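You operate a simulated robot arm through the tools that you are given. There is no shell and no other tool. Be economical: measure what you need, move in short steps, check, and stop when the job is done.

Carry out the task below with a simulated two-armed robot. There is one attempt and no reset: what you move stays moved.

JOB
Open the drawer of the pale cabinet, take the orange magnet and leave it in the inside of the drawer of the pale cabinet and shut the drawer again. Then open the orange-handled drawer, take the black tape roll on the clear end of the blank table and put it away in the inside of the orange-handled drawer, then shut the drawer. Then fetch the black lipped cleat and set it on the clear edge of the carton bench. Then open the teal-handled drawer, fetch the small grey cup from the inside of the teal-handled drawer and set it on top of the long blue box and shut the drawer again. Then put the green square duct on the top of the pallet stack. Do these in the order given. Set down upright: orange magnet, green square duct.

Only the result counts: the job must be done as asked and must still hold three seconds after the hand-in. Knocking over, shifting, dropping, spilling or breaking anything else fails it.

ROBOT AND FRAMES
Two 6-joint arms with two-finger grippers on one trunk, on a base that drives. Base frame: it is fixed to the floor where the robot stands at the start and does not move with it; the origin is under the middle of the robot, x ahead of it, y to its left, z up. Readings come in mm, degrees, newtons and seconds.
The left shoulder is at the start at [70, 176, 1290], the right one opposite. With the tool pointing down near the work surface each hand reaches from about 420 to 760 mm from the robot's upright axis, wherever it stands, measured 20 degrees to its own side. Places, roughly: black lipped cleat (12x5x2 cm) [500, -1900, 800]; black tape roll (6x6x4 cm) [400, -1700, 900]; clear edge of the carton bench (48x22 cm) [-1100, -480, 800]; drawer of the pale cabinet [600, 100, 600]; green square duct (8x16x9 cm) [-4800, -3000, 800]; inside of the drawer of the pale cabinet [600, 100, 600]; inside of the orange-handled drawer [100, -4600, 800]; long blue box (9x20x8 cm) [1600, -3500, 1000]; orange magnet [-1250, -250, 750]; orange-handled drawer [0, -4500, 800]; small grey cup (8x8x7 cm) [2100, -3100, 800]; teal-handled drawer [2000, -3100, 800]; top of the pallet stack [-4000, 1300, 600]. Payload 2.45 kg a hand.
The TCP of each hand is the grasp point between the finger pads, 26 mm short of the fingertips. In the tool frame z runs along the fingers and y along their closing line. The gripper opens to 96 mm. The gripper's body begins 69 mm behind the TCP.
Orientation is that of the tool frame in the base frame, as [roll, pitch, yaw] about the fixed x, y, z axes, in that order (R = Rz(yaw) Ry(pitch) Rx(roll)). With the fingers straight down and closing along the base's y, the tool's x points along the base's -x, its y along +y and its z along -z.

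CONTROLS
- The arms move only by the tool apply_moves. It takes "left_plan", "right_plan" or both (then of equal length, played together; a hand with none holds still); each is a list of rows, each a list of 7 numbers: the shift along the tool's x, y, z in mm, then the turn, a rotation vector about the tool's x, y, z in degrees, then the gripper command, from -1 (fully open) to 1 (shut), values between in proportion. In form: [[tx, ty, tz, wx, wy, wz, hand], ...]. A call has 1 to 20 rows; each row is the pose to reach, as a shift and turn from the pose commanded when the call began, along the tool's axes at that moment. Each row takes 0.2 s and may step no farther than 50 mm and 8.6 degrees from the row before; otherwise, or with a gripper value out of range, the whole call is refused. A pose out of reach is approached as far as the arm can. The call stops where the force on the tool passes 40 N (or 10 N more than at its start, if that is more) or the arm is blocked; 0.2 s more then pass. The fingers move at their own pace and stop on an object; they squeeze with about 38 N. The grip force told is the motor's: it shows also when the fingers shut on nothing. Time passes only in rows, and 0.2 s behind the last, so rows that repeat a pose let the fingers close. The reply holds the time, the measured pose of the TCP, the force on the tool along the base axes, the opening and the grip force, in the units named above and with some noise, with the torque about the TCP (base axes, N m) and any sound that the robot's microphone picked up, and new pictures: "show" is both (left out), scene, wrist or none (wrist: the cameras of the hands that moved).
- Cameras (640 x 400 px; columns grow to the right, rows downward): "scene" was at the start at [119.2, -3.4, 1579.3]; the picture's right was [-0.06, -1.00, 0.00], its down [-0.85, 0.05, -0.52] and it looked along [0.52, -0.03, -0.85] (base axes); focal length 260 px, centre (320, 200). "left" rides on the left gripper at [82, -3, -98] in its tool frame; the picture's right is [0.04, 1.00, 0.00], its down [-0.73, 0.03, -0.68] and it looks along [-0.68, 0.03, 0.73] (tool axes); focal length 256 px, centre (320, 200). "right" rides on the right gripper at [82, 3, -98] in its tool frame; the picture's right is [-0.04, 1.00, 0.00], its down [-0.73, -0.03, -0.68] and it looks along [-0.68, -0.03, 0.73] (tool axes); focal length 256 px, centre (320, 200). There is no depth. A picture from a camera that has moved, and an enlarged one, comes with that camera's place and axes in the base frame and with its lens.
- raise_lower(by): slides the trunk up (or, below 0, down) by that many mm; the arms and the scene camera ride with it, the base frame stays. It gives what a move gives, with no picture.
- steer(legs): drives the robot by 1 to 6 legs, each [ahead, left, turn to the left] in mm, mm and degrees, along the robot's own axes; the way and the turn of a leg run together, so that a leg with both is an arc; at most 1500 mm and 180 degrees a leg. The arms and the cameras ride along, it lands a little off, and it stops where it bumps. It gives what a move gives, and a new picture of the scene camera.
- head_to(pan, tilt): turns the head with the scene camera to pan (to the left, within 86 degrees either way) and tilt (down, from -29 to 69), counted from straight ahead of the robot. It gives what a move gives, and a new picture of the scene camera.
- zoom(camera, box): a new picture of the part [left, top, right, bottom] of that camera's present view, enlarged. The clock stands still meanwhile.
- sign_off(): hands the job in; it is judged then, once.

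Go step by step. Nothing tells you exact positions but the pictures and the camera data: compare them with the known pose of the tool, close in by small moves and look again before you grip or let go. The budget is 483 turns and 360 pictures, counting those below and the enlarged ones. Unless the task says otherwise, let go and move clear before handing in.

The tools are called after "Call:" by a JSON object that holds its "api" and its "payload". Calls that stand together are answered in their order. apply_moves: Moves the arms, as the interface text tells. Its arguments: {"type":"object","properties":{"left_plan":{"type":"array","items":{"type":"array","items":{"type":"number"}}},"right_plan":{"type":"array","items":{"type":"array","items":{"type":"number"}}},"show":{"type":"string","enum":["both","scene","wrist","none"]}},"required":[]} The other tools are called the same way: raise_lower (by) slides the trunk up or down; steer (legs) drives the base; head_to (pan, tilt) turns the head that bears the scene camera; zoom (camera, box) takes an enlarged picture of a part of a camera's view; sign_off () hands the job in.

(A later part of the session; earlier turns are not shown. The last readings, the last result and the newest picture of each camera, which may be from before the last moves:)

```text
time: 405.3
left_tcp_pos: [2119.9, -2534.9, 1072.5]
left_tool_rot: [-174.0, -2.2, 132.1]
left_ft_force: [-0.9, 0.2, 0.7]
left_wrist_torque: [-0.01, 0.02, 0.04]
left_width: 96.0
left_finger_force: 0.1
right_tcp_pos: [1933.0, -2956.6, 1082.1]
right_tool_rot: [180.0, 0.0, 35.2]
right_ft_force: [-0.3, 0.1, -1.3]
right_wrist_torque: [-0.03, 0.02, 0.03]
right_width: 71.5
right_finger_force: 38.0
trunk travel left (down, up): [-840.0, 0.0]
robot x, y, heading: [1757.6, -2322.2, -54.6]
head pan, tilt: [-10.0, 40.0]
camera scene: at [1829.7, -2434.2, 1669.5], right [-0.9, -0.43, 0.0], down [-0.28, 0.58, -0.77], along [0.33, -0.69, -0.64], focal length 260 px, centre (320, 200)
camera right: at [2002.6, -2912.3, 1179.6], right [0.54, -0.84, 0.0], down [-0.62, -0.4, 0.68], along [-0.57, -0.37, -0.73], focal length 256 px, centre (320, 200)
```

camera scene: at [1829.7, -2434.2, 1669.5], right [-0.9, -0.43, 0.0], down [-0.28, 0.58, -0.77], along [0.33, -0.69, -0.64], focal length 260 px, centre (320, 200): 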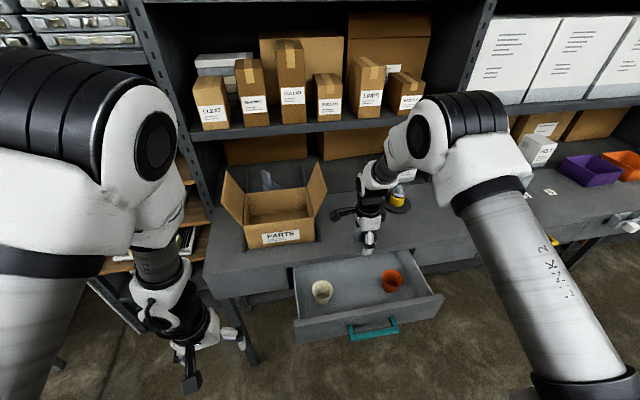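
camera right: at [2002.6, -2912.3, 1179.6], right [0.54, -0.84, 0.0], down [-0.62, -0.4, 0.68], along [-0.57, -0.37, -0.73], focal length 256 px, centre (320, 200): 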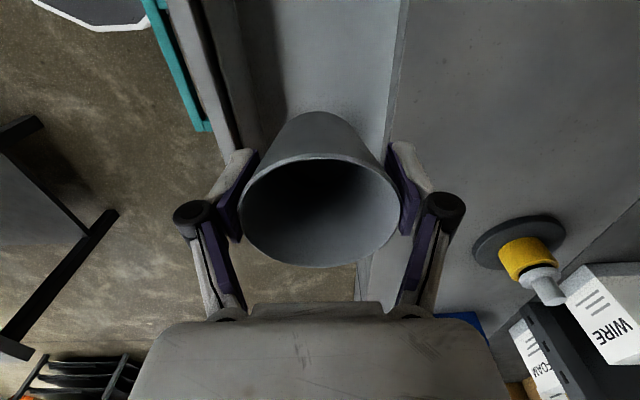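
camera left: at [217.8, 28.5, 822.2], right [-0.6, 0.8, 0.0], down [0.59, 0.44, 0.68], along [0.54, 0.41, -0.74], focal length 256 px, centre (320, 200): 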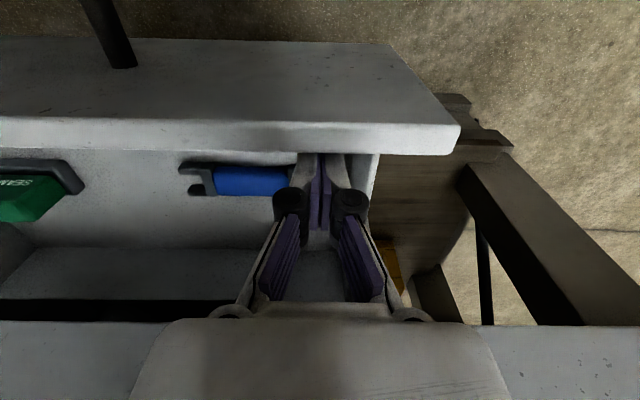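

Cup is out. Before reaching to the blue box I need the upper shelf's height and front position, so I'll measure it with two views.

Call:
{"api": "zoom", "payload": {"camera": "scene", "box": [180, 60, 420, 210]}}

Call:
{"api": "raise_lower", "payload": {"by": -120}}

Call:
{"api": "zoom", "payload": {"camera": "scene", "box": [180, 30, 420, 180]}}

```text
2.67 times, centred on (300, 135) of scene
camera zoom: at [1829.7, -2434.2, 1669.5], right [-0.9, -0.43, 0.0], down [-0.28, 0.58, -0.77], along [0.33, -0.69, -0.64], focal length 693 px, centre (373, 373)
```

zoom: 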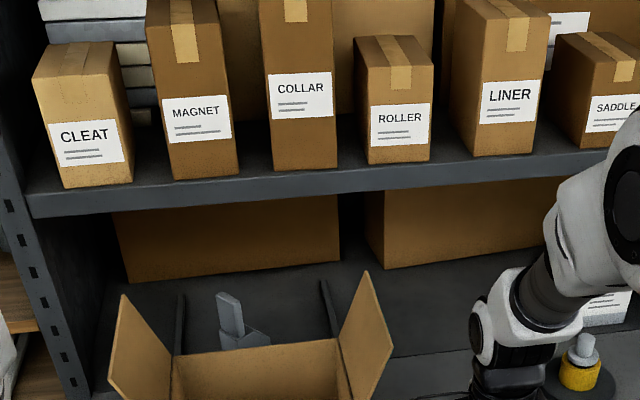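

```text
time: 406.8
left_tcp_pos: [2120.1, -2535.5, 950.8]
left_tool_rot: [-174.0, -2.3, 132.0]
left_ft_force: [1.1, 0.3, 0.4]
left_wrist_torque: [0.01, -0.01, -0.01]
left_width: 96.1
left_finger_force: 0.0
right_tcp_pos: [1934.4, -2957.8, 960.3]
right_tool_rot: [179.9, 0.0, 35.2]
right_ft_force: [-0.4, -0.4, -0.2]
right_wrist_torque: [-0.04, 0.0, 0.01]
right_width: 71.6
right_finger_force: 38.0
trunk travel left (down, up): [-720.0, 120.0]
robot x, y, heading: [1764.5, -2317.4, -54.7]
head pan, tilt: [-10.0, 40.0]
```

```text
2.67 times, centred on (300, 105) of scene
camera zoom: at [1830.0, -2435.4, 1549.5], right [-0.9, -0.43, 0.0], down [-0.28, 0.58, -0.77], along [0.33, -0.69, -0.64], focal length 693 px, centre (373, 453)
```

zoom: 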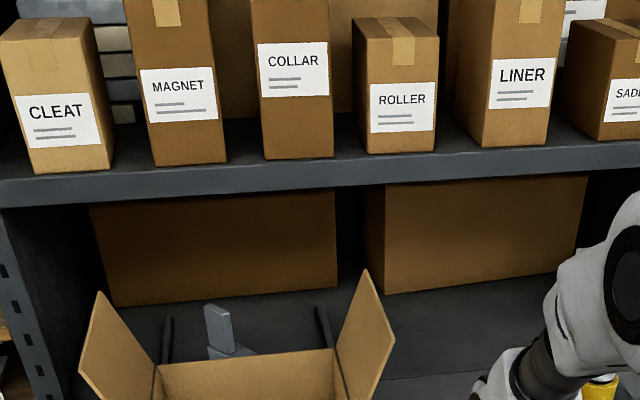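

The upper shelf edge is at l≈-3926, z≈1247 — well clear. Raising again and moving right to face the blue box.

Call:
{"api": "raise_lower", "payload": {"by": 120}}

Call:
{"api": "steer", "payload": {"legs": [[-60, 0, 0], [0, -560, 0]]}}

Call:
{"api": "zoom", "payload": {"camera": "right", "box": [0, 0, 640, 400]}}

```text
time: 408.3
left_tcp_pos: [2118.7, -2536.3, 1071.6]
left_tool_rot: [-174.0, -2.3, 132.0]
left_ft_force: [-0.9, 0.2, 0.2]
left_wrist_torque: [0.0, 0.01, 0.03]
left_width: 96.1
left_finger_force: 0.0
right_tcp_pos: [1933.5, -2959.1, 1081.0]
right_tool_rot: [-180.0, 0.0, 35.3]
right_ft_force: [-0.2, 0.6, -0.4]
right_wrist_torque: [0.0, -0.02, 0.01]
right_width: 71.5
right_finger_force: 38.3
trunk travel left (down, up): [-840.0, 0.0]
robot x, y, heading: [1766.6, -2319.9, -54.5]
head pan, tilt: [-10.0, 40.0]
```

```text
time: 412.1
left_tcp_pos: [1612.4, -2821.4, 1071.0]
left_tool_rot: [-173.9, -2.3, 132.2]
left_ft_force: [0.8, 0.3, 0.6]
left_wrist_torque: [0.0, 0.04, -0.01]
left_width: 95.7
left_finger_force: 0.0
right_tcp_pos: [1427.5, -3244.0, 1080.9]
right_tool_rot: [179.9, 0.0, 35.4]
right_ft_force: [0.3, -0.1, -1.7]
right_wrist_torque: [0.0, 0.02, 0.04]
right_width: 71.6
right_finger_force: 38.2
trunk travel left (down, up): [-840.0, 0.0]
robot x, y, heading: [1255.0, -2607.0, -54.4]
head pan, tilt: [-10.0, 40.0]
camera scene: at [1322.2, -2722.6, 1669.5], right [-0.9, -0.43, 0.0], down [-0.28, 0.58, -0.77], along [0.33, -0.69, -0.64], focal length 260 px, centre (320, 200)
```

scene: 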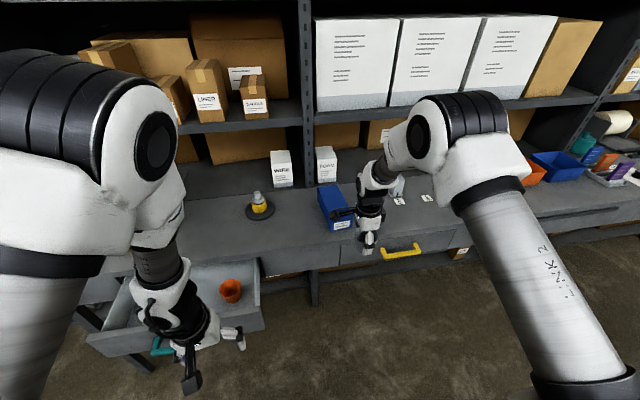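

```text
1.00 times, centred on (320, 200) of right (not enlarged: the box is as wide or as high as the picture)
camera zoom: at [1496.5, -3200.1, 1179.0], right [0.55, -0.84, 0.0], down [-0.62, -0.4, 0.68], along [-0.57, -0.37, -0.73], focal length 256 px, centre (320, 200)
```

zoom: 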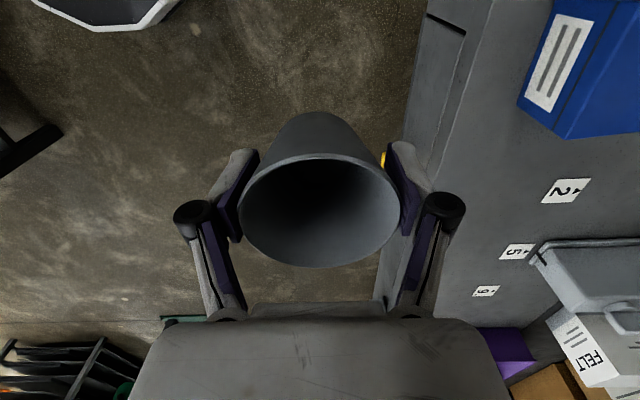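

Box front edge ≈ l -3687, centred n≈-681. Driving forward 250 mm and checking.

Call:
{"api": "steer", "payload": {"legs": [[250, 0, -0.5]]}}

Call:
{"api": "zoom", "payload": {"camera": "right", "box": [0, 0, 640, 400]}}

```text
time: 414.0
left_tcp_pos: [1754.5, -3030.9, 1072.6]
left_tool_rot: [-174.0, -2.1, 131.7]
left_ft_force: [0.2, -0.1, 0.0]
left_wrist_torque: [0.03, 0.01, 0.0]
left_width: 95.9
left_finger_force: 0.1
right_tcp_pos: [1568.3, -3451.5, 1081.3]
right_tool_rot: [179.9, 0.1, 35.0]
right_ft_force: [-0.4, 0.1, -0.7]
right_wrist_torque: [-0.02, 0.0, -0.02]
right_width: 71.5
right_finger_force: 38.2
trunk travel left (down, up): [-840.0, 0.0]
robot x, y, heading: [1402.0, -2812.5, -54.9]
head pan, tilt: [-10.0, 40.0]
camera scene: at [1466.2, -2928.8, 1669.7], right [-0.9, -0.43, 0.0], down [-0.27, 0.58, -0.77], along [0.33, -0.69, -0.64], focal length 260 px, centre (320, 200)
```

scene: 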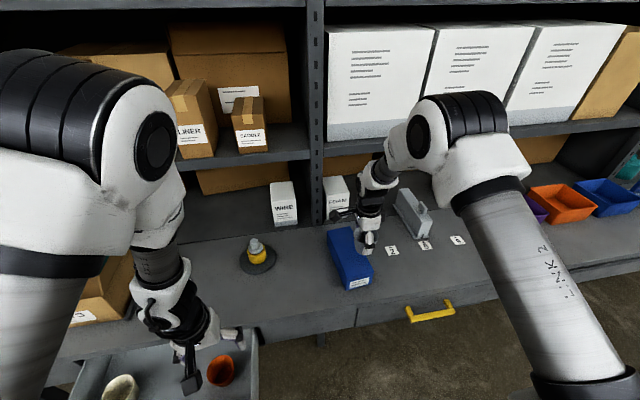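

```text
1.00 times, centred on (320, 200) of right (not enlarged: the box is as wide or as high as the picture)
camera zoom: at [1637.9, -3407.8, 1179.9], right [0.54, -0.84, 0.0], down [-0.62, -0.4, 0.68], along [-0.57, -0.37, -0.73], focal length 256 px, centre (320, 200)
```

zoom: 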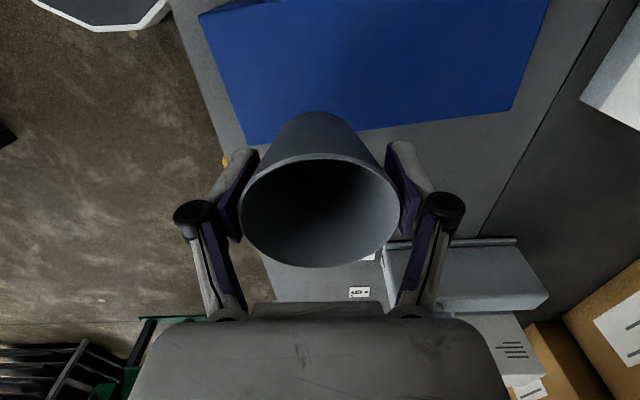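

The box top spans l -3666…-3866 and is ~1000 high. Shifting 30 mm each way to centre the cup over it.

Call:
{"api": "apply_moves", "payload": {"right_plan": [[15, 15, 0, 0, 0, 0, 1], [30, 30, 0, 0, 0, 0, 1]], "show": "both"}}

```text
time: 414.6
left_tcp_pos: [1758.1, -3030.2, 1071.2]
left_tool_rot: [-174.0, -2.2, 131.8]
left_ft_force: [0.5, -0.1, -0.2]
left_wrist_torque: [0.0, -0.01, -0.03]
left_width: 96.0
left_finger_force: 0.1
right_tcp_pos: [1610.8, -3460.1, 1080.7]
right_tool_rot: [-180.0, 0.0, 34.9]
right_ft_force: [-0.6, 0.1, -0.6]
right_wrist_torque: [0.01, 0.02, 0.01]
right_width: 71.3
right_finger_force: 38.3
trunk travel left (down, up): [-840.0, 0.0]
robot x, y, heading: [1402.9, -2813.9, -54.9]
head pan, tilt: [-10.0, 40.0]
camera scene: at [1468.3, -2929.9, 1669.5], right [-0.9, -0.43, 0.0], down [-0.27, 0.58, -0.77], along [0.33, -0.69, -0.64], focal length 260 px, centre (320, 200)
camera right: at [1679.9, -3415.3, 1179.2], right [0.54, -0.84, 0.0], down [-0.62, -0.4, 0.68], along [-0.57, -0.37, -0.73], focal length 256 px, centre (320, 200)
```

scene: 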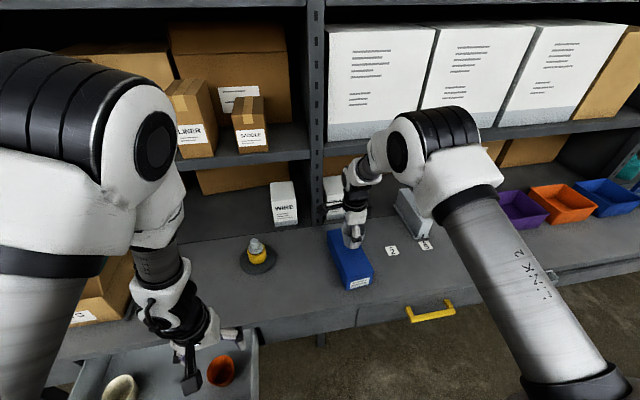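
right: 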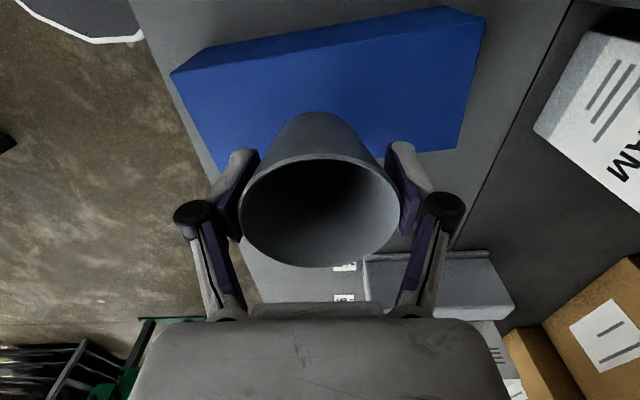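

The cup is centred over the box. Lowering until contact.

Call:
{"api": "apply_moves", "payload": {"right_plan": [[0, 0, 10, 0, 0, 0, 1], [0, 0, 18, 0, 0, 0, 1], [0, 0, 22, 0, 0, 0, 1], [0, 0, 26, 0, 0, 0, 1], [0, 0, 29, 0, 0, 0, 1], [0, 0, 32, 0, 0, 0, 1], [0, 0, 35, 0, 0, 0, 1], [0, 0, 38, 0, 0, 0, 1], [0, 0, 41, 0, 0, 0, 1], [0, 0, 44, 0, 0, 0, 1]], "show": "wrist"}}

```text
time: 416.8
left_tcp_pos: [1755.1, -3030.2, 1071.5]
left_tool_rot: [-173.9, -2.0, 131.8]
left_ft_force: [0.8, 0.0, 0.2]
left_wrist_torque: [-0.01, 0.01, 0.01]
left_width: 95.9
left_finger_force: 0.1
right_tcp_pos: [1610.1, -3461.2, 1039.3]
right_tool_rot: [179.6, 0.0, 35.0]
right_ft_force: [-1.3, -0.8, 13.7]
right_wrist_torque: [-0.05, 0.07, -0.03]
right_width: 73.0
right_finger_force: 38.5
trunk travel left (down, up): [-840.0, 0.0]
robot x, y, heading: [1400.5, -2809.0, -54.8]
head pan, tilt: [-10.0, 40.0]
camera right: at [1679.6, -3415.7, 1138.2], right [0.54, -0.84, 0.01], down [-0.62, -0.39, 0.68], along [-0.57, -0.37, -0.73], focal length 256 px, centre (320, 200)
```

right: 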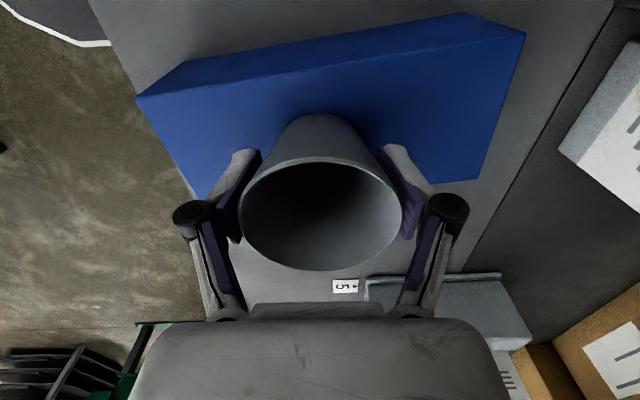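

Contact made (14 N). Releasing gently and lifting away.

Call:
{"api": "apply_moves", "payload": {"right_plan": [[0, 0, -1, 0, 0, 0, -0.6], [0, 0, -1, 0, 0, 0, -0.85], [0, 0, -1, 0, 0, 0, -0.85], [0, 0, -30, 0, 0, 0, -0.85], [0, 0, -70, 0, 0, 0, -0.85], [0, 0, -100, 0, 0, 0, -0.85]], "show": "both"}}

```text
time: 418.2
left_tcp_pos: [1756.0, -3030.3, 1071.4]
left_tool_rot: [-174.0, -2.2, 131.8]
left_ft_force: [0.6, -0.4, 0.1]
left_wrist_torque: [0.03, -0.01, -0.01]
left_width: 96.2
left_finger_force: 0.0
right_tcp_pos: [1612.1, -3459.8, 1136.1]
right_tool_rot: [-180.0, 0.1, 35.0]
right_ft_force: [0.0, -0.2, -0.3]
right_wrist_torque: [-0.01, 0.0, -0.01]
right_width: 88.8
right_finger_force: 0.2
trunk travel left (down, up): [-840.0, 0.0]
robot x, y, heading: [1401.6, -2815.0, -54.8]
head pan, tilt: [-10.0, 40.0]
camera scene: at [1467.2, -2930.1, 1669.5], right [-0.9, -0.43, 0.0], down [-0.27, 0.58, -0.77], along [0.33, -0.69, -0.64], focal length 260 px, centre (320, 200)
camera right: at [1680.7, -3414.2, 1235.2], right [0.54, -0.84, 0.0], down [-0.62, -0.4, 0.68], along [-0.57, -0.37, -0.73], focal length 256 px, centre (320, 200)
```

scene: 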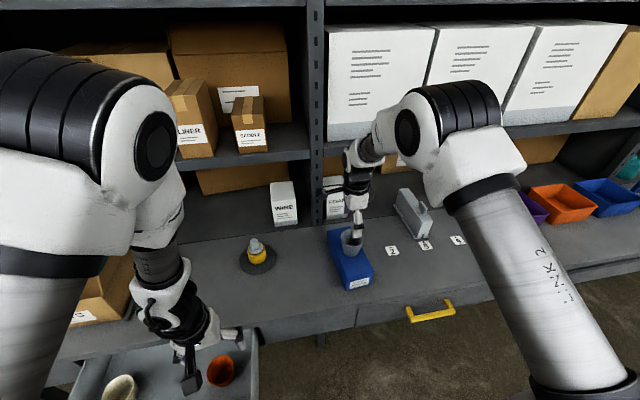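
right: 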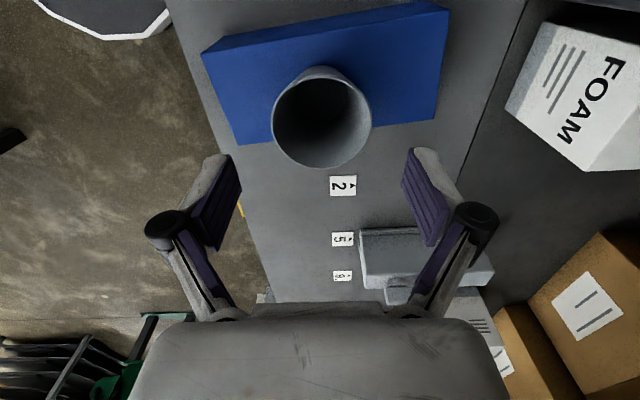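

The cup stands on the blue box. Backing off and returning to shut the teal drawer.

Call:
{"api": "steer", "payload": {"legs": [[-320, 0, 0], [0, 566, 0]]}}

Call:
{"api": "apply_moves", "payload": {"right_plan": [[0, -30, 30, 0, 0, 0, 1], [0, -60, 65, 0, 0, 0, 1], [0, -90, 100, 0, 0, 0, 1], [0, -90, 130, -8, 0, 0, 1], [0, -90, 130, -16, 0, 0, 1], [0, -90, 130, -24, 0, 0, 1], [0, -90, 130, -32, 0, 0, 1], [0, -90, 130, -40, 0, 0, 1], [0, -90, 130, -48, 0, 0, 1]], "show": "both"}}

```text
time: 423.2
left_tcp_pos: [2036.7, -2445.6, 1071.6]
left_tool_rot: [-174.0, -2.2, 131.7]
left_ft_force: [0.4, 0.0, 0.7]
left_wrist_torque: [0.0, -0.01, -0.01]
left_width: 95.8
left_finger_force: 0.1
right_tcp_pos: [1890.7, -2872.8, 1136.2]
right_tool_rot: [-180.0, 0.0, 34.9]
right_ft_force: [0.0, 0.6, -0.4]
right_wrist_torque: [0.0, -0.02, 0.03]
right_width: 88.8
right_finger_force: 0.1
trunk travel left (down, up): [-840.0, 0.0]
robot x, y, heading: [1678.8, -2227.1, -54.9]
head pan, tilt: [-10.0, 40.0]
camera scene: at [1746.6, -2345.1, 1669.5], right [-0.91, -0.42, 0.0], down [-0.27, 0.58, -0.77], along [0.33, -0.69, -0.64], focal length 260 px, centre (320, 200)
```

scene: 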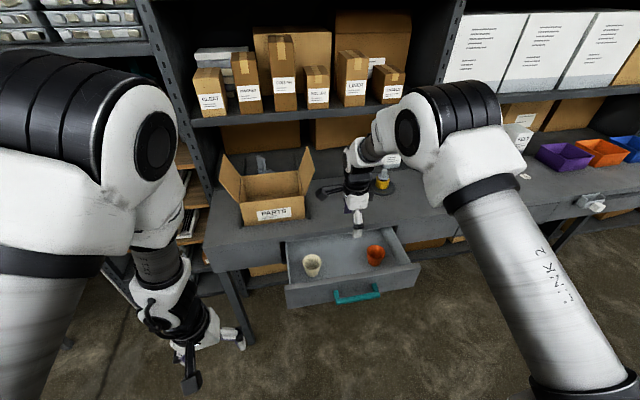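

```text
time: 425.2
left_tcp_pos: [2036.4, -2444.2, 1071.2]
left_tool_rot: [-174.0, -2.3, 131.7]
left_ft_force: [0.0, 0.1, 0.3]
left_wrist_torque: [0.0, 0.04, -0.03]
left_width: 95.8
left_finger_force: 0.1
right_tcp_pos: [1839.8, -2799.6, 1006.2]
right_tool_rot: [131.8, 0.0, 34.9]
right_ft_force: [-0.1, 0.2, 0.3]
right_wrist_torque: [0.01, -0.02, -0.02]
right_width: 0.1
right_finger_force: 28.3
right hand out of reach, approached as far as the arm can: row 5
trunk travel left (down, up): [-840.0, 0.0]
robot x, y, heading: [1681.3, -2225.5, -54.8]
head pan, tilt: [-10.0, 40.0]
camera scene: at [1747.8, -2344.3, 1669.5], right [-0.91, -0.42, 0.0], down [-0.27, 0.58, -0.77], along [0.33, -0.69, -0.64], focal length 260 px, centre (320, 200)
camera right: at [1866.9, -2694.3, 1074.9], right [0.35, -0.57, 0.74], down [-0.9, 0.01, 0.43], along [-0.25, -0.82, -0.51], focal length 256 px, centre (320, 200)
```

scene: 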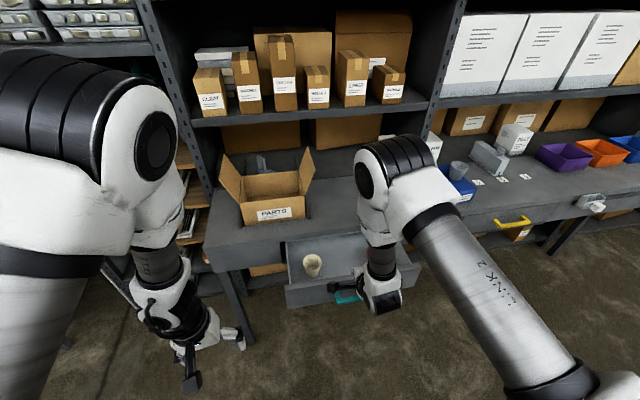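
right: 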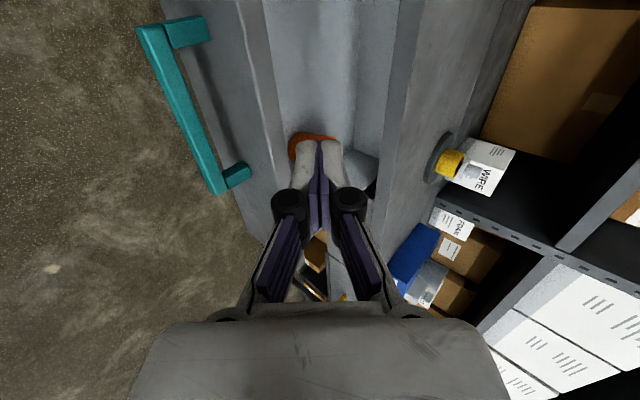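

The cup stands fine on the box. Backing 25 mm, lowering, then pushing the drawer in.

Call:
{"api": "steer", "payload": {"legs": [[-25, -25, 0]]}}

Call:
{"api": "raise_lower", "payload": {"by": -121}}

Call:
{"api": "steer", "payload": {"legs": [[80, 0, 0]]}}

Call:
{"api": "zoom", "payload": {"camera": "right", "box": [0, 0, 640, 400]}}

```text
time: 426.0
left_tcp_pos: [2008.2, -2440.3, 1069.7]
left_tool_rot: [-173.8, -2.5, 131.8]
left_ft_force: [1.4, 0.3, -0.7]
left_wrist_torque: [0.0, 0.15, -0.02]
left_width: 95.8
left_finger_force: 0.0
right_tcp_pos: [1813.3, -2793.4, 1006.0]
right_tool_rot: [132.2, 0.0, 34.9]
right_ft_force: [0.9, 0.0, -0.7]
right_wrist_torque: [0.02, 0.07, -0.03]
right_width: 0.0
right_finger_force: 28.5
trunk travel left (down, up): [-840.0, 0.0]
robot x, y, heading: [1645.4, -2221.6, -55.1]
head pan, tilt: [-10.0, 40.0]
camera scene: at [1723.8, -2339.9, 1668.8], right [-0.9, -0.43, 0.01], down [-0.28, 0.58, -0.76], along [0.32, -0.69, -0.65], focal length 260 px, centre (320, 200)
```

scene: 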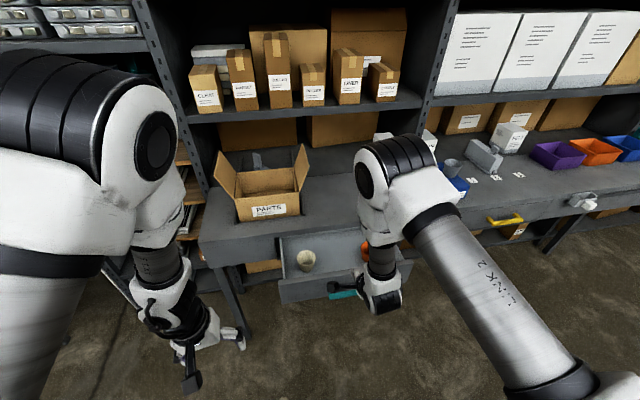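

```text
time: 427.5
left_tcp_pos: [2003.1, -2439.4, 951.0]
left_tool_rot: [-174.0, -2.1, 131.8]
left_ft_force: [0.2, 0.3, 0.2]
left_wrist_torque: [0.01, -0.01, 0.04]
left_width: 96.2
left_finger_force: 0.0
right_tcp_pos: [1808.4, -2793.0, 886.3]
right_tool_rot: [131.9, 0.0, 34.8]
right_ft_force: [0.1, -0.3, 0.4]
right_wrist_torque: [0.0, 0.0, 0.0]
right_width: 0.1
right_finger_force: 27.8
trunk travel left (down, up): [-719.0, 121.0]
robot x, y, heading: [1646.0, -2221.3, -54.9]
head pan, tilt: [-10.0, 40.0]
```

```text
time: 428.6
left_tcp_pos: [2049.6, -2502.8, 950.7]
left_tool_rot: [-174.1, -2.2, 131.7]
left_ft_force: [0.6, -0.9, 0.3]
left_wrist_torque: [0.02, 0.02, 0.02]
left_width: 96.2
left_finger_force: 0.0
right_tcp_pos: [1852.0, -2856.4, 886.6]
right_tool_rot: [131.9, 0.0, 34.8]
right_ft_force: [0.4, 0.3, 0.3]
right_wrist_torque: [0.0, 0.01, 0.01]
right_width: 0.2
right_finger_force: 28.2
trunk travel left (down, up): [-719.0, 121.0]
robot x, y, heading: [1693.7, -2279.0, -55.1]
head pan, tilt: [-10.0, 40.0]
camera scene: at [1758.9, -2401.7, 1548.6], right [-0.91, -0.42, 0.0], down [-0.27, 0.58, -0.77], along [0.33, -0.69, -0.64], focal length 260 px, centre (320, 200)
```

scene: 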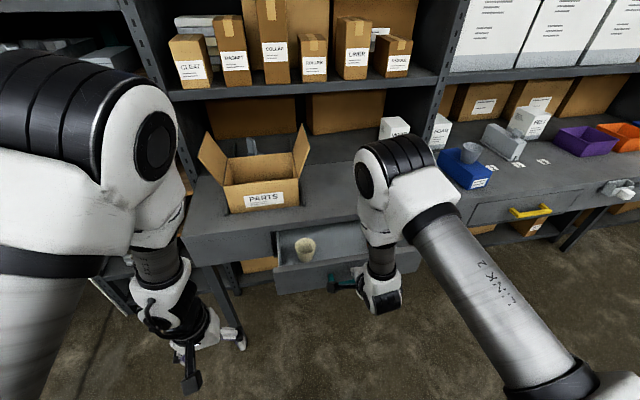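

```text
1.00 times, centred on (320, 200) of right (not enlarged: the box is as wide or as high as the picture)
camera zoom: at [1878.4, -2752.2, 954.4], right [0.35, -0.57, 0.74], down [-0.9, 0.01, 0.43], along [-0.25, -0.82, -0.51], focal length 256 px, centre (320, 200)
```

zoom: 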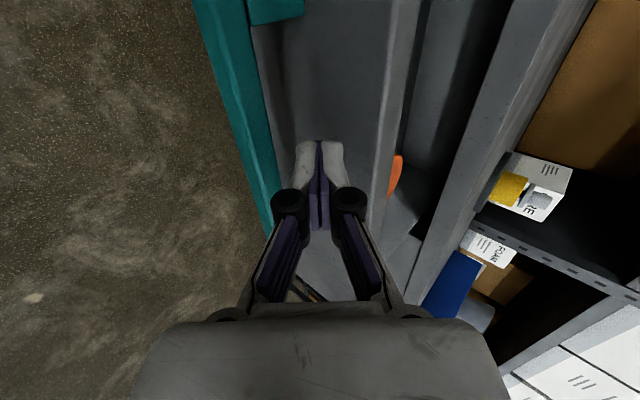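

Tip between handle and rim; pushing forward.

Call:
{"api": "steer", "payload": {"legs": [[200, 0, 0]]}}

Call:
{"api": "apply_moves", "payload": {"right_plan": [[0, 4, 4.5, 0, 0, 0, 1], [0, 8, 9, 0, 0, 0, 1], [0, 12, 13.4, 0, 0, 0, 1], [0, 16, 17.8, 0, 0, 0, 1], [0, 20, 22.3, 0, 0, 0, 1], [0, 24, 26.8, 0, 0, 0, 1], [0, 28, 31.2, 0, 0, 0, 1], [0, 32, 35.7, 0, 0, 0, 1]], "show": "both"}}

```text
time: 430.2
left_tcp_pos: [2152.8, -2657.7, 950.3]
left_tool_rot: [-173.9, -2.3, 131.3]
left_ft_force: [-0.1, 0.1, -0.1]
left_wrist_torque: [0.01, 0.01, 0.04]
left_width: 96.0
left_finger_force: 0.0
right_tcp_pos: [1951.7, -3006.2, 883.2]
right_tool_rot: [132.8, 0.2, 34.6]
right_ft_force: [-3.1, 0.9, -1.6]
right_wrist_torque: [0.02, 0.04, -0.01]
right_width: 0.3
right_finger_force: 28.5
trunk travel left (down, up): [-719.0, 121.0]
robot x, y, heading: [1799.1, -2438.8, -55.4]
head pan, tilt: [-10.0, 40.0]
stopped in leg 1: the force on the tool passed its limit at 84 N (the readings are from after the stop); the commanded pose is now the measured one
camera scene: at [1865.0, -2554.5, 1548.3], right [-0.91, -0.42, 0.0], down [-0.27, 0.58, -0.77], along [0.32, -0.7, -0.64], focal length 260 px, centre (320, 200)
```

scene: 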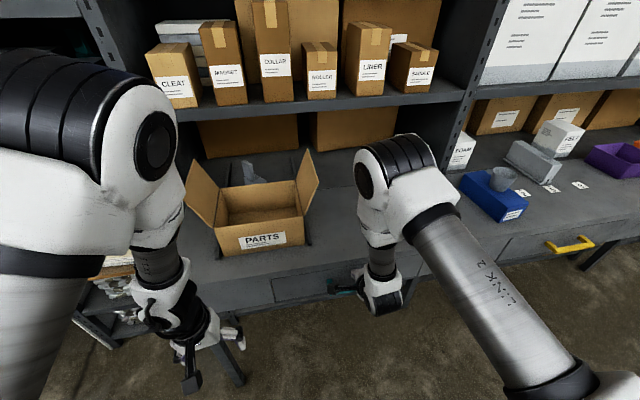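

```text
time: 430.8
left_tcp_pos: [2151.6, -2654.2, 952.5]
left_tool_rot: [-173.9, -2.1, 131.3]
left_ft_force: [0.5, 0.2, -1.2]
left_wrist_torque: [0.04, -0.04, -0.04]
left_width: 95.9
left_finger_force: 0.0
right_tcp_pos: [1950.3, -3007.6, 881.1]
right_tool_rot: [133.6, 0.3, 34.8]
right_ft_force: [-12.3, 22.8, 13.2]
right_wrist_torque: [0.06, -0.25, 0.41]
right_width: 0.0
right_finger_force: 28.5
trunk travel left (down, up): [-719.0, 121.0]
robot x, y, heading: [1799.8, -2436.0, -55.0]
head pan, tilt: [-10.0, 40.0]
stopped in row 3 (right hand): the force on the tool passed its limit at 46 N (the readings are from after the stop); the commanded pose is now the measured one
camera scene: at [1861.6, -2549.2, 1549.2], right [-0.91, -0.42, 0.0], down [-0.27, 0.58, -0.77], along [0.32, -0.7, -0.64], focal length 260 px, centre (320, 200)
camera right: at [1979.4, -2903.7, 951.1], right [0.36, -0.59, 0.72], down [-0.89, 0.0, 0.45], along [-0.27, -0.81, -0.52], focal length 256 px, centre (320, 200)
```

scene: 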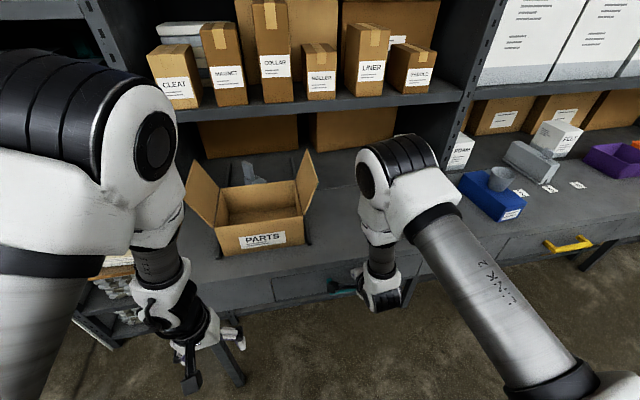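
right: 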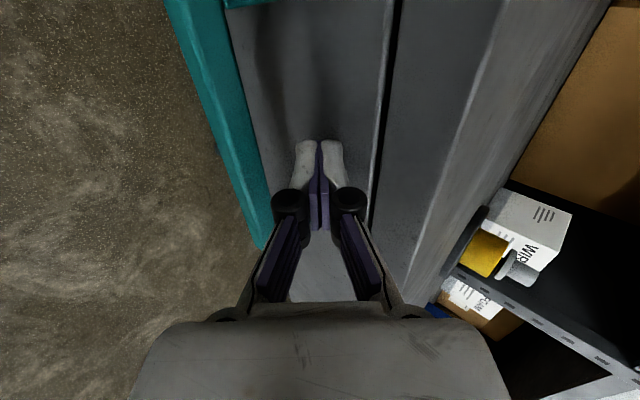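

Push stopped firmly; backing off to verify it's flush.

Call:
{"api": "steer", "payload": {"legs": [[-330, 0, 0]]}}

Call:
{"api": "zoom", "payload": {"camera": "scene", "box": [200, 120, 520, 320]}}

```text
time: 432.9
left_tcp_pos: [1965.6, -2393.4, 950.7]
left_tool_rot: [-173.9, -2.2, 130.6]
left_ft_force: [0.1, -0.1, -0.6]
left_wrist_torque: [-0.01, -0.03, 0.0]
left_width: 96.0
left_finger_force: 0.0
right_tcp_pos: [1763.8, -2745.3, 879.5]
right_tool_rot: [133.5, 0.2, 34.1]
right_ft_force: [0.5, 0.0, 0.3]
right_wrist_torque: [0.0, -0.01, 0.01]
right_width: 0.0
right_finger_force: 28.4
trunk travel left (down, up): [-719.0, 121.0]
robot x, y, heading: [1617.8, -2167.7, -56.0]
head pan, tilt: [-10.0, 40.0]
camera scene: at [1679.0, -2286.5, 1548.4], right [-0.91, -0.41, 0.0], down [-0.26, 0.59, -0.77], along [0.31, -0.7, -0.64], focal length 260 px, centre (320, 200)
```

scene: 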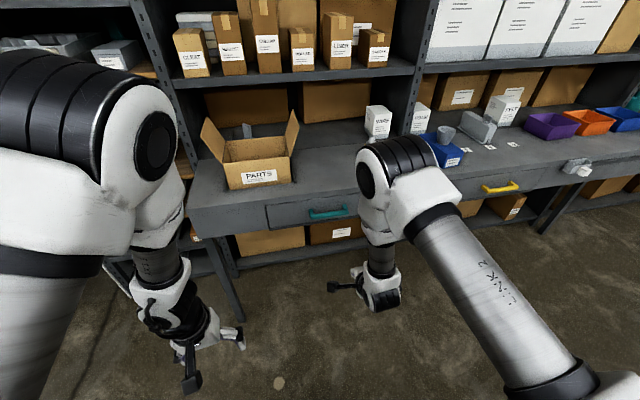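

```text
2.00 times, centred on (360, 220) of scene
camera zoom: at [1679.0, -2286.5, 1548.4], right [-0.91, -0.41, 0.0], down [-0.26, 0.59, -0.77], along [0.31, -0.7, -0.64], focal length 520 px, centre (240, 160)
```

zoom: 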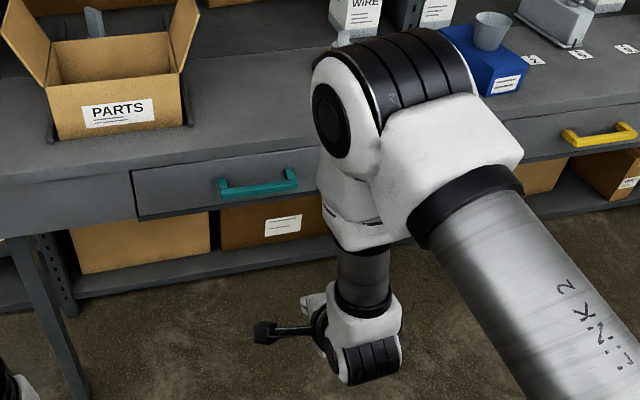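

The teal drawer is flush and the cup is on the box. Last: the green square duct. Restoring the hand and driving around to the far aisle.

Call:
{"api": "raise_lower", "payload": {"by": 120}}

Call:
{"api": "apply_moves", "payload": {"right_plan": [[0, 0, 0, 8, 0, 0, 1], [0, 0, 0, 16, 0, 0, 1], [0, 0, 0, 24, 0, 0, 1], [0, 0, 0, 32, 0, 0, 1], [0, 0, 0, 40, 0, 0, 0], [0, 0, 0, 46.5, 0, 0, -1]], "show": "none"}}

Call:
{"api": "steer", "payload": {"legs": [[0, -1000, 1], [0, -980, 0], [0, 0, 180], [1200, 0, 0]]}}

Call:
{"api": "head_to", "payload": {"pan": 0, "tilt": 25}}

```text
time: 434.4
left_tcp_pos: [1966.0, -2392.9, 1069.7]
left_tool_rot: [-173.9, -2.2, 130.5]
left_ft_force: [-0.2, -0.2, -0.3]
left_wrist_torque: [0.02, 0.0, -0.03]
left_width: 96.2
left_finger_force: 0.0
right_tcp_pos: [1763.9, -2745.5, 999.3]
right_tool_rot: [133.6, 0.2, 33.9]
right_ft_force: [-0.4, 0.1, -0.7]
right_wrist_torque: [-0.01, -0.01, 0.04]
right_width: 0.0
right_finger_force: 28.2
trunk travel left (down, up): [-839.0, 1.0]
robot x, y, heading: [1615.9, -2168.5, -56.0]
head pan, tilt: [-10.0, 40.0]
```

```text
time: 435.8
left_tcp_pos: [1965.3, -2393.7, 1069.7]
left_tool_rot: [-173.9, -2.4, 130.6]
left_ft_force: [0.8, 0.2, -1.0]
left_wrist_torque: [0.02, -0.01, 0.05]
left_width: 96.0
left_finger_force: 0.0
right_tcp_pos: [1763.8, -2746.7, 1000.7]
right_tool_rot: [-179.9, 0.2, 34.0]
right_ft_force: [0.7, -0.5, 0.6]
right_wrist_torque: [-0.02, 0.0, -0.03]
right_width: 95.9
right_finger_force: 0.1
trunk travel left (down, up): [-839.0, 1.0]
robot x, y, heading: [1618.9, -2164.6, -56.3]
head pan, tilt: [-10.0, 40.0]
```

```text
time: 458.7
left_tcp_pos: [-1028.8, -2030.4, 1071.1]
left_tool_rot: [-173.8, -2.3, -50.1]
left_ft_force: [0.2, 1.1, 0.4]
left_wrist_torque: [-0.01, -0.01, -0.04]
left_width: 95.8
left_finger_force: 0.0
right_tcp_pos: [-821.6, -1680.3, 1000.4]
right_tool_rot: [180.0, 0.2, -146.6]
right_ft_force: [-0.7, 0.9, -0.6]
right_wrist_torque: [-0.01, 0.0, 0.01]
right_width: 95.8
right_finger_force: 0.1
trunk travel left (down, up): [-839.0, 1.0]
robot x, y, heading: [-682.1, -2258.5, 123.3]
head pan, tilt: [-10.0, 40.0]
camera scene: at [-741.0, -2139.4, 1668.5], right [0.92, 0.4, 0.0], down [0.25, -0.59, -0.77], along [-0.3, 0.7, -0.64], focal length 260 px, centre (320, 200)
```

scene: 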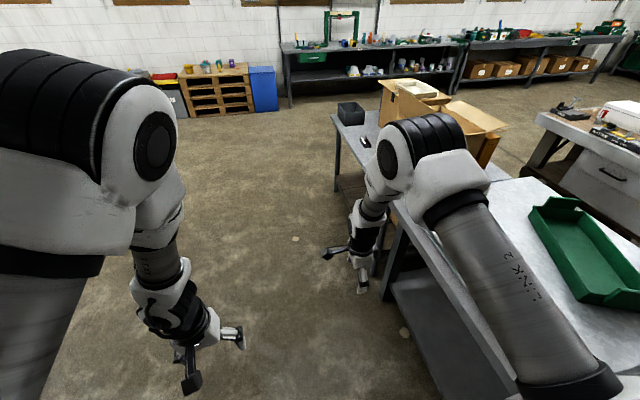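

```text
time: 459.5
left_tcp_pos: [-1027.0, -2030.3, 1070.3]
left_tool_rot: [-173.9, -2.2, -50.1]
left_ft_force: [0.4, 0.3, -0.7]
left_wrist_torque: [0.03, -0.01, -0.02]
left_width: 95.8
left_finger_force: 0.0
right_tcp_pos: [-822.0, -1679.2, 1001.4]
right_tool_rot: [-179.9, 0.2, -146.7]
right_ft_force: [-0.3, 0.2, -0.3]
right_wrist_torque: [0.0, 0.0, 0.0]
right_width: 96.0
right_finger_force: 0.0
trunk travel left (down, up): [-839.0, 1.0]
robot x, y, heading: [-681.9, -2261.0, 123.1]
head pan, tilt: [0.0, 25.0]
camera scene: at [-758.5, -2139.6, 1691.7], right [0.84, 0.55, 0.0], down [0.23, -0.35, -0.91], along [-0.5, 0.76, -0.42], focal length 260 px, centre (320, 200)
```

scene: 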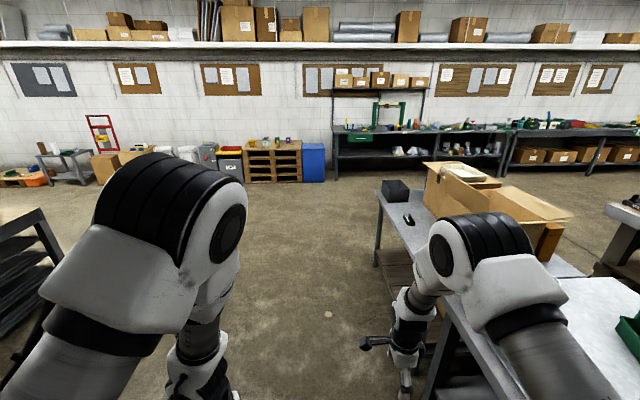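

The way ahead is open. Driving on past the wood table's end, then turning left to look down the far aisle.

Call:
{"api": "steer", "payload": {"legs": [[1500, 0, 2], [1260, 0, 0], [0, 0, 90]]}}

Call:
{"api": "head_to", "payload": {"pan": 25, "tilt": 25}}

```text
time: 476.7
left_tcp_pos: [-2491.9, -349.9, 1071.2]
left_tool_rot: [-173.9, -2.2, 42.1]
left_ft_force: [-1.0, -0.6, 0.6]
left_wrist_torque: [0.0, -0.04, -0.01]
left_width: 95.9
left_finger_force: 0.0
right_tcp_pos: [-2850.0, -156.7, 1001.0]
right_tool_rot: [180.0, 0.2, -54.4]
right_ft_force: [0.0, 0.1, 0.2]
right_wrist_torque: [0.04, 0.02, 0.0]
right_width: 96.2
right_finger_force: 0.0
trunk travel left (down, up): [-839.0, 1.0]
robot x, y, heading: [-2275.1, 7.1, -144.7]
head pan, tilt: [0.0, 25.0]
camera scene: at [-2390.8, -75.9, 1691.8], right [-0.58, 0.81, 0.0], down [0.34, 0.25, -0.91], along [-0.74, -0.53, -0.42], focal length 260 px, centre (320, 200)
```

scene: 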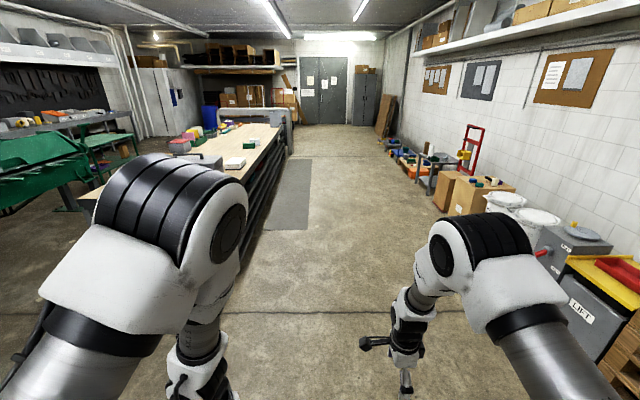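

```text
time: 477.6
left_tcp_pos: [-2491.4, -350.9, 1070.2]
left_tool_rot: [-173.9, -2.1, 42.1]
left_ft_force: [0.3, -0.1, -0.6]
left_wrist_torque: [-0.04, 0.0, 0.02]
left_width: 96.1
left_finger_force: 0.0
right_tcp_pos: [-2850.4, -155.8, 1001.1]
right_tool_rot: [-180.0, 0.3, -54.4]
right_ft_force: [-0.3, 0.2, 0.4]
right_wrist_torque: [0.03, 0.03, 0.01]
right_width: 95.7
right_finger_force: 0.1
trunk travel left (down, up): [-839.0, 1.0]
robot x, y, heading: [-2273.4, 7.7, -144.2]
head pan, tilt: [25.0, 25.0]
camera scene: at [-2361.0, -102.9, 1691.8], right [-0.87, 0.49, 0.0], down [0.21, 0.37, -0.91], along [-0.45, -0.79, -0.42], focal length 260 px, centre (320, 200)
```

scene: 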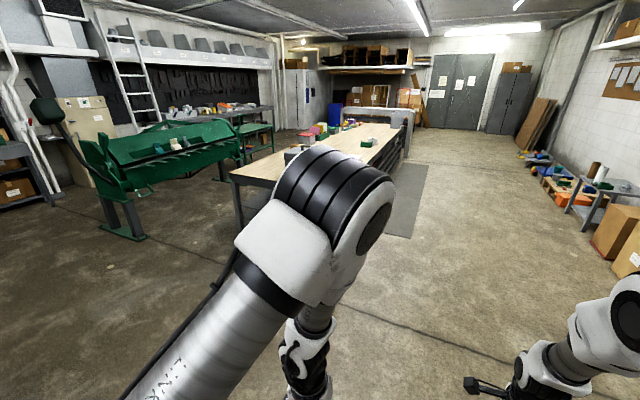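

The far aisle is clear. Driving along it and looking at the table from its side.

Call:
{"api": "steer", "payload": {"legs": [[1500, 0, 0], [1300, 0, 0]]}}

Call:
{"api": "head_to", "payload": {"pan": 50, "tilt": 30}}

```text
time: 491.1
left_tcp_pos: [-4742.0, -1986.8, 1069.3]
left_tool_rot: [-173.9, -2.2, 41.6]
left_ft_force: [0.0, 0.1, -0.4]
left_wrist_torque: [0.02, -0.02, -0.01]
left_width: 96.0
left_finger_force: 0.0
right_tcp_pos: [-5099.7, -1790.6, 1001.1]
right_tool_rot: [-180.0, 0.3, -54.9]
right_ft_force: [-0.9, 1.3, -0.5]
right_wrist_torque: [0.01, -0.02, -0.01]
right_width: 96.0
right_finger_force: 0.0
trunk travel left (down, up): [-839.0, 1.0]
robot x, y, heading: [-4523.2, -1631.4, -144.9]
head pan, tilt: [25.0, 25.0]
camera scene: at [-4609.3, -1741.6, 1691.9], right [-0.87, 0.5, 0.0], down [0.21, 0.37, -0.91], along [-0.45, -0.78, -0.42], focal length 260 px, centre (320, 200)
```

scene: 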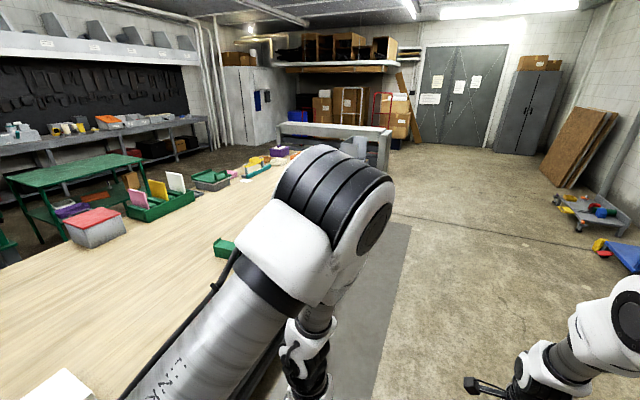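

```text
time: 492.0
left_tcp_pos: [-4743.5, -1986.6, 1070.1]
left_tool_rot: [-173.9, -2.3, 41.7]
left_ft_force: [-0.5, -0.1, -0.1]
left_wrist_torque: [-0.02, 0.02, -0.03]
left_width: 96.1
left_finger_force: 0.1
right_tcp_pos: [-5100.3, -1791.8, 1000.6]
right_tool_rot: [-180.0, 0.3, -55.0]
right_ft_force: [-0.3, 0.8, -0.6]
right_wrist_torque: [0.04, 0.0, 0.0]
right_width: 95.9
right_finger_force: 0.1
trunk travel left (down, up): [-839.0, 1.0]
robot x, y, heading: [-4524.2, -1634.2, -144.8]
head pan, tilt: [50.0, 30.0]
camera scene: at [-4571.9, -1752.4, 1683.8], right [-1.0, 0.09, 0.0], down [0.04, 0.5, -0.87], along [-0.08, -0.86, -0.5], focal length 260 px, centre (320, 200)
```

scene: 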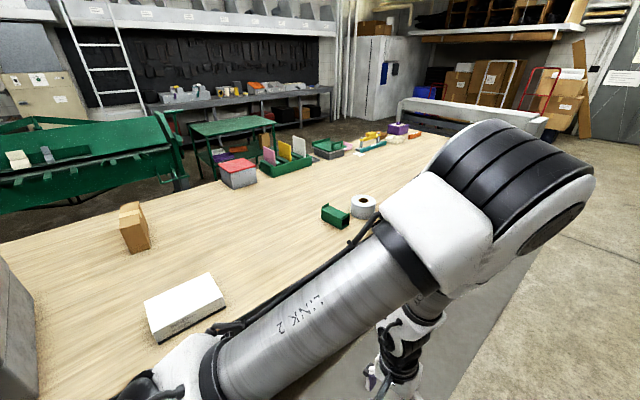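

The green duct lies on the wood table by a white roll. Zooming.

Call:
{"api": "zoom", "payload": {"camera": "scene", "box": [280, 170, 420, 260]}}

```text
4.44 times, centred on (350, 215) of scene
camera zoom: at [-4571.9, -1752.4, 1683.8], right [-1.0, 0.09, 0.0], down [0.04, 0.5, -0.87], along [-0.08, -0.86, -0.5], focal length 1154 px, centre (187, 133)
```

zoom: 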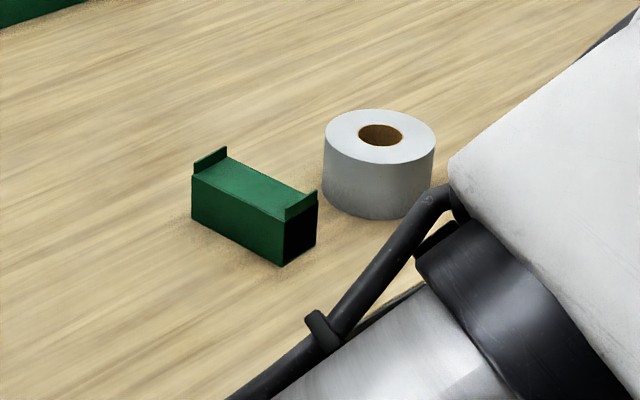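

Duct lies with its long axis toward the aisle. Driving alongside it and turning to face the table.

Call:
{"api": "steer", "payload": {"legs": [[820, 0, 0], [0, 0, 90]]}}

Call:
{"api": "head_to", "payload": {"pan": -10, "tilt": 45}}

```text
time: 500.2
left_tcp_pos: [-4869.1, -2343.2, 1069.7]
left_tool_rot: [-173.9, -2.2, 130.3]
left_ft_force: [0.0, 0.2, 0.4]
left_wrist_torque: [-0.01, -0.02, 0.01]
left_width: 95.9
left_finger_force: 0.1
right_tcp_pos: [-5073.8, -2694.4, 1001.3]
right_tool_rot: [-180.0, 0.3, 33.7]
right_ft_force: [0.1, 0.2, -0.2]
right_wrist_torque: [-0.02, 0.0, 0.01]
right_width: 96.5
right_finger_force: 0.0
trunk travel left (down, up): [-839.0, 1.0]
robot x, y, heading: [-5216.3, -2114.8, -56.5]
head pan, tilt: [50.0, 30.0]
camera scene: at [-5099.1, -2166.0, 1683.8], right [-0.11, -0.99, 0.0], down [-0.5, 0.06, -0.87], along [0.86, -0.1, -0.5], focal length 260 px, centre (320, 200)
```

scene: 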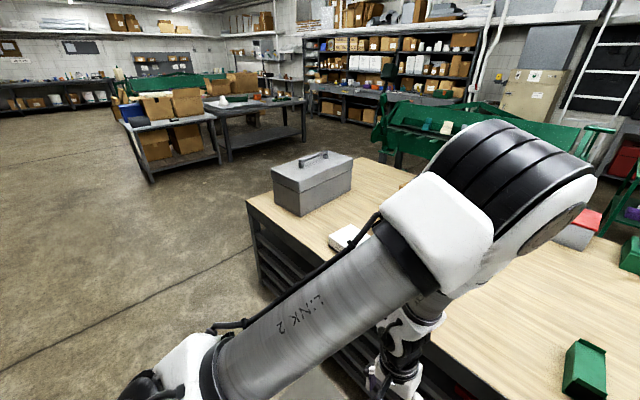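

```text
time: 501.5
left_tcp_pos: [-4868.3, -2343.1, 1070.6]
left_tool_rot: [-173.9, -2.2, 130.3]
left_ft_force: [0.3, 0.5, 0.5]
left_wrist_torque: [0.02, -0.02, -0.03]
left_width: 96.0
left_finger_force: 0.1
right_tcp_pos: [-5074.6, -2693.2, 1001.8]
right_tool_rot: [180.0, 0.2, 33.7]
right_ft_force: [-0.1, -0.8, 0.2]
right_wrist_torque: [0.01, 0.0, 0.04]
right_width: 96.0
right_finger_force: 0.1
trunk travel left (down, up): [-839.0, 1.0]
robot x, y, heading: [-5216.5, -2114.1, -56.2]
head pan, tilt: [-10.0, 45.0]
camera scene: at [-5156.0, -2230.3, 1661.2], right [-0.92, -0.4, 0.0], down [-0.28, 0.65, -0.71], along [0.28, -0.65, -0.71], focal length 260 px, centre (320, 200)
```

scene: 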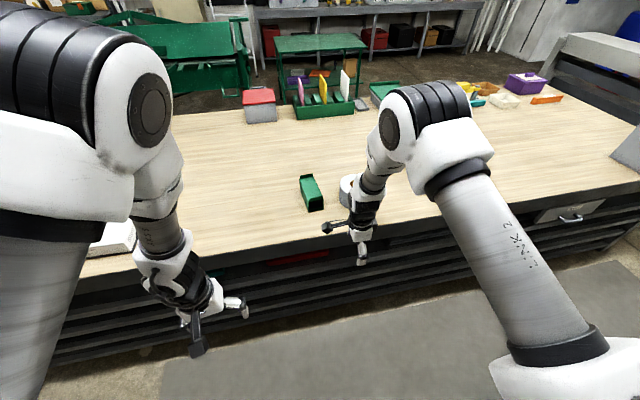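

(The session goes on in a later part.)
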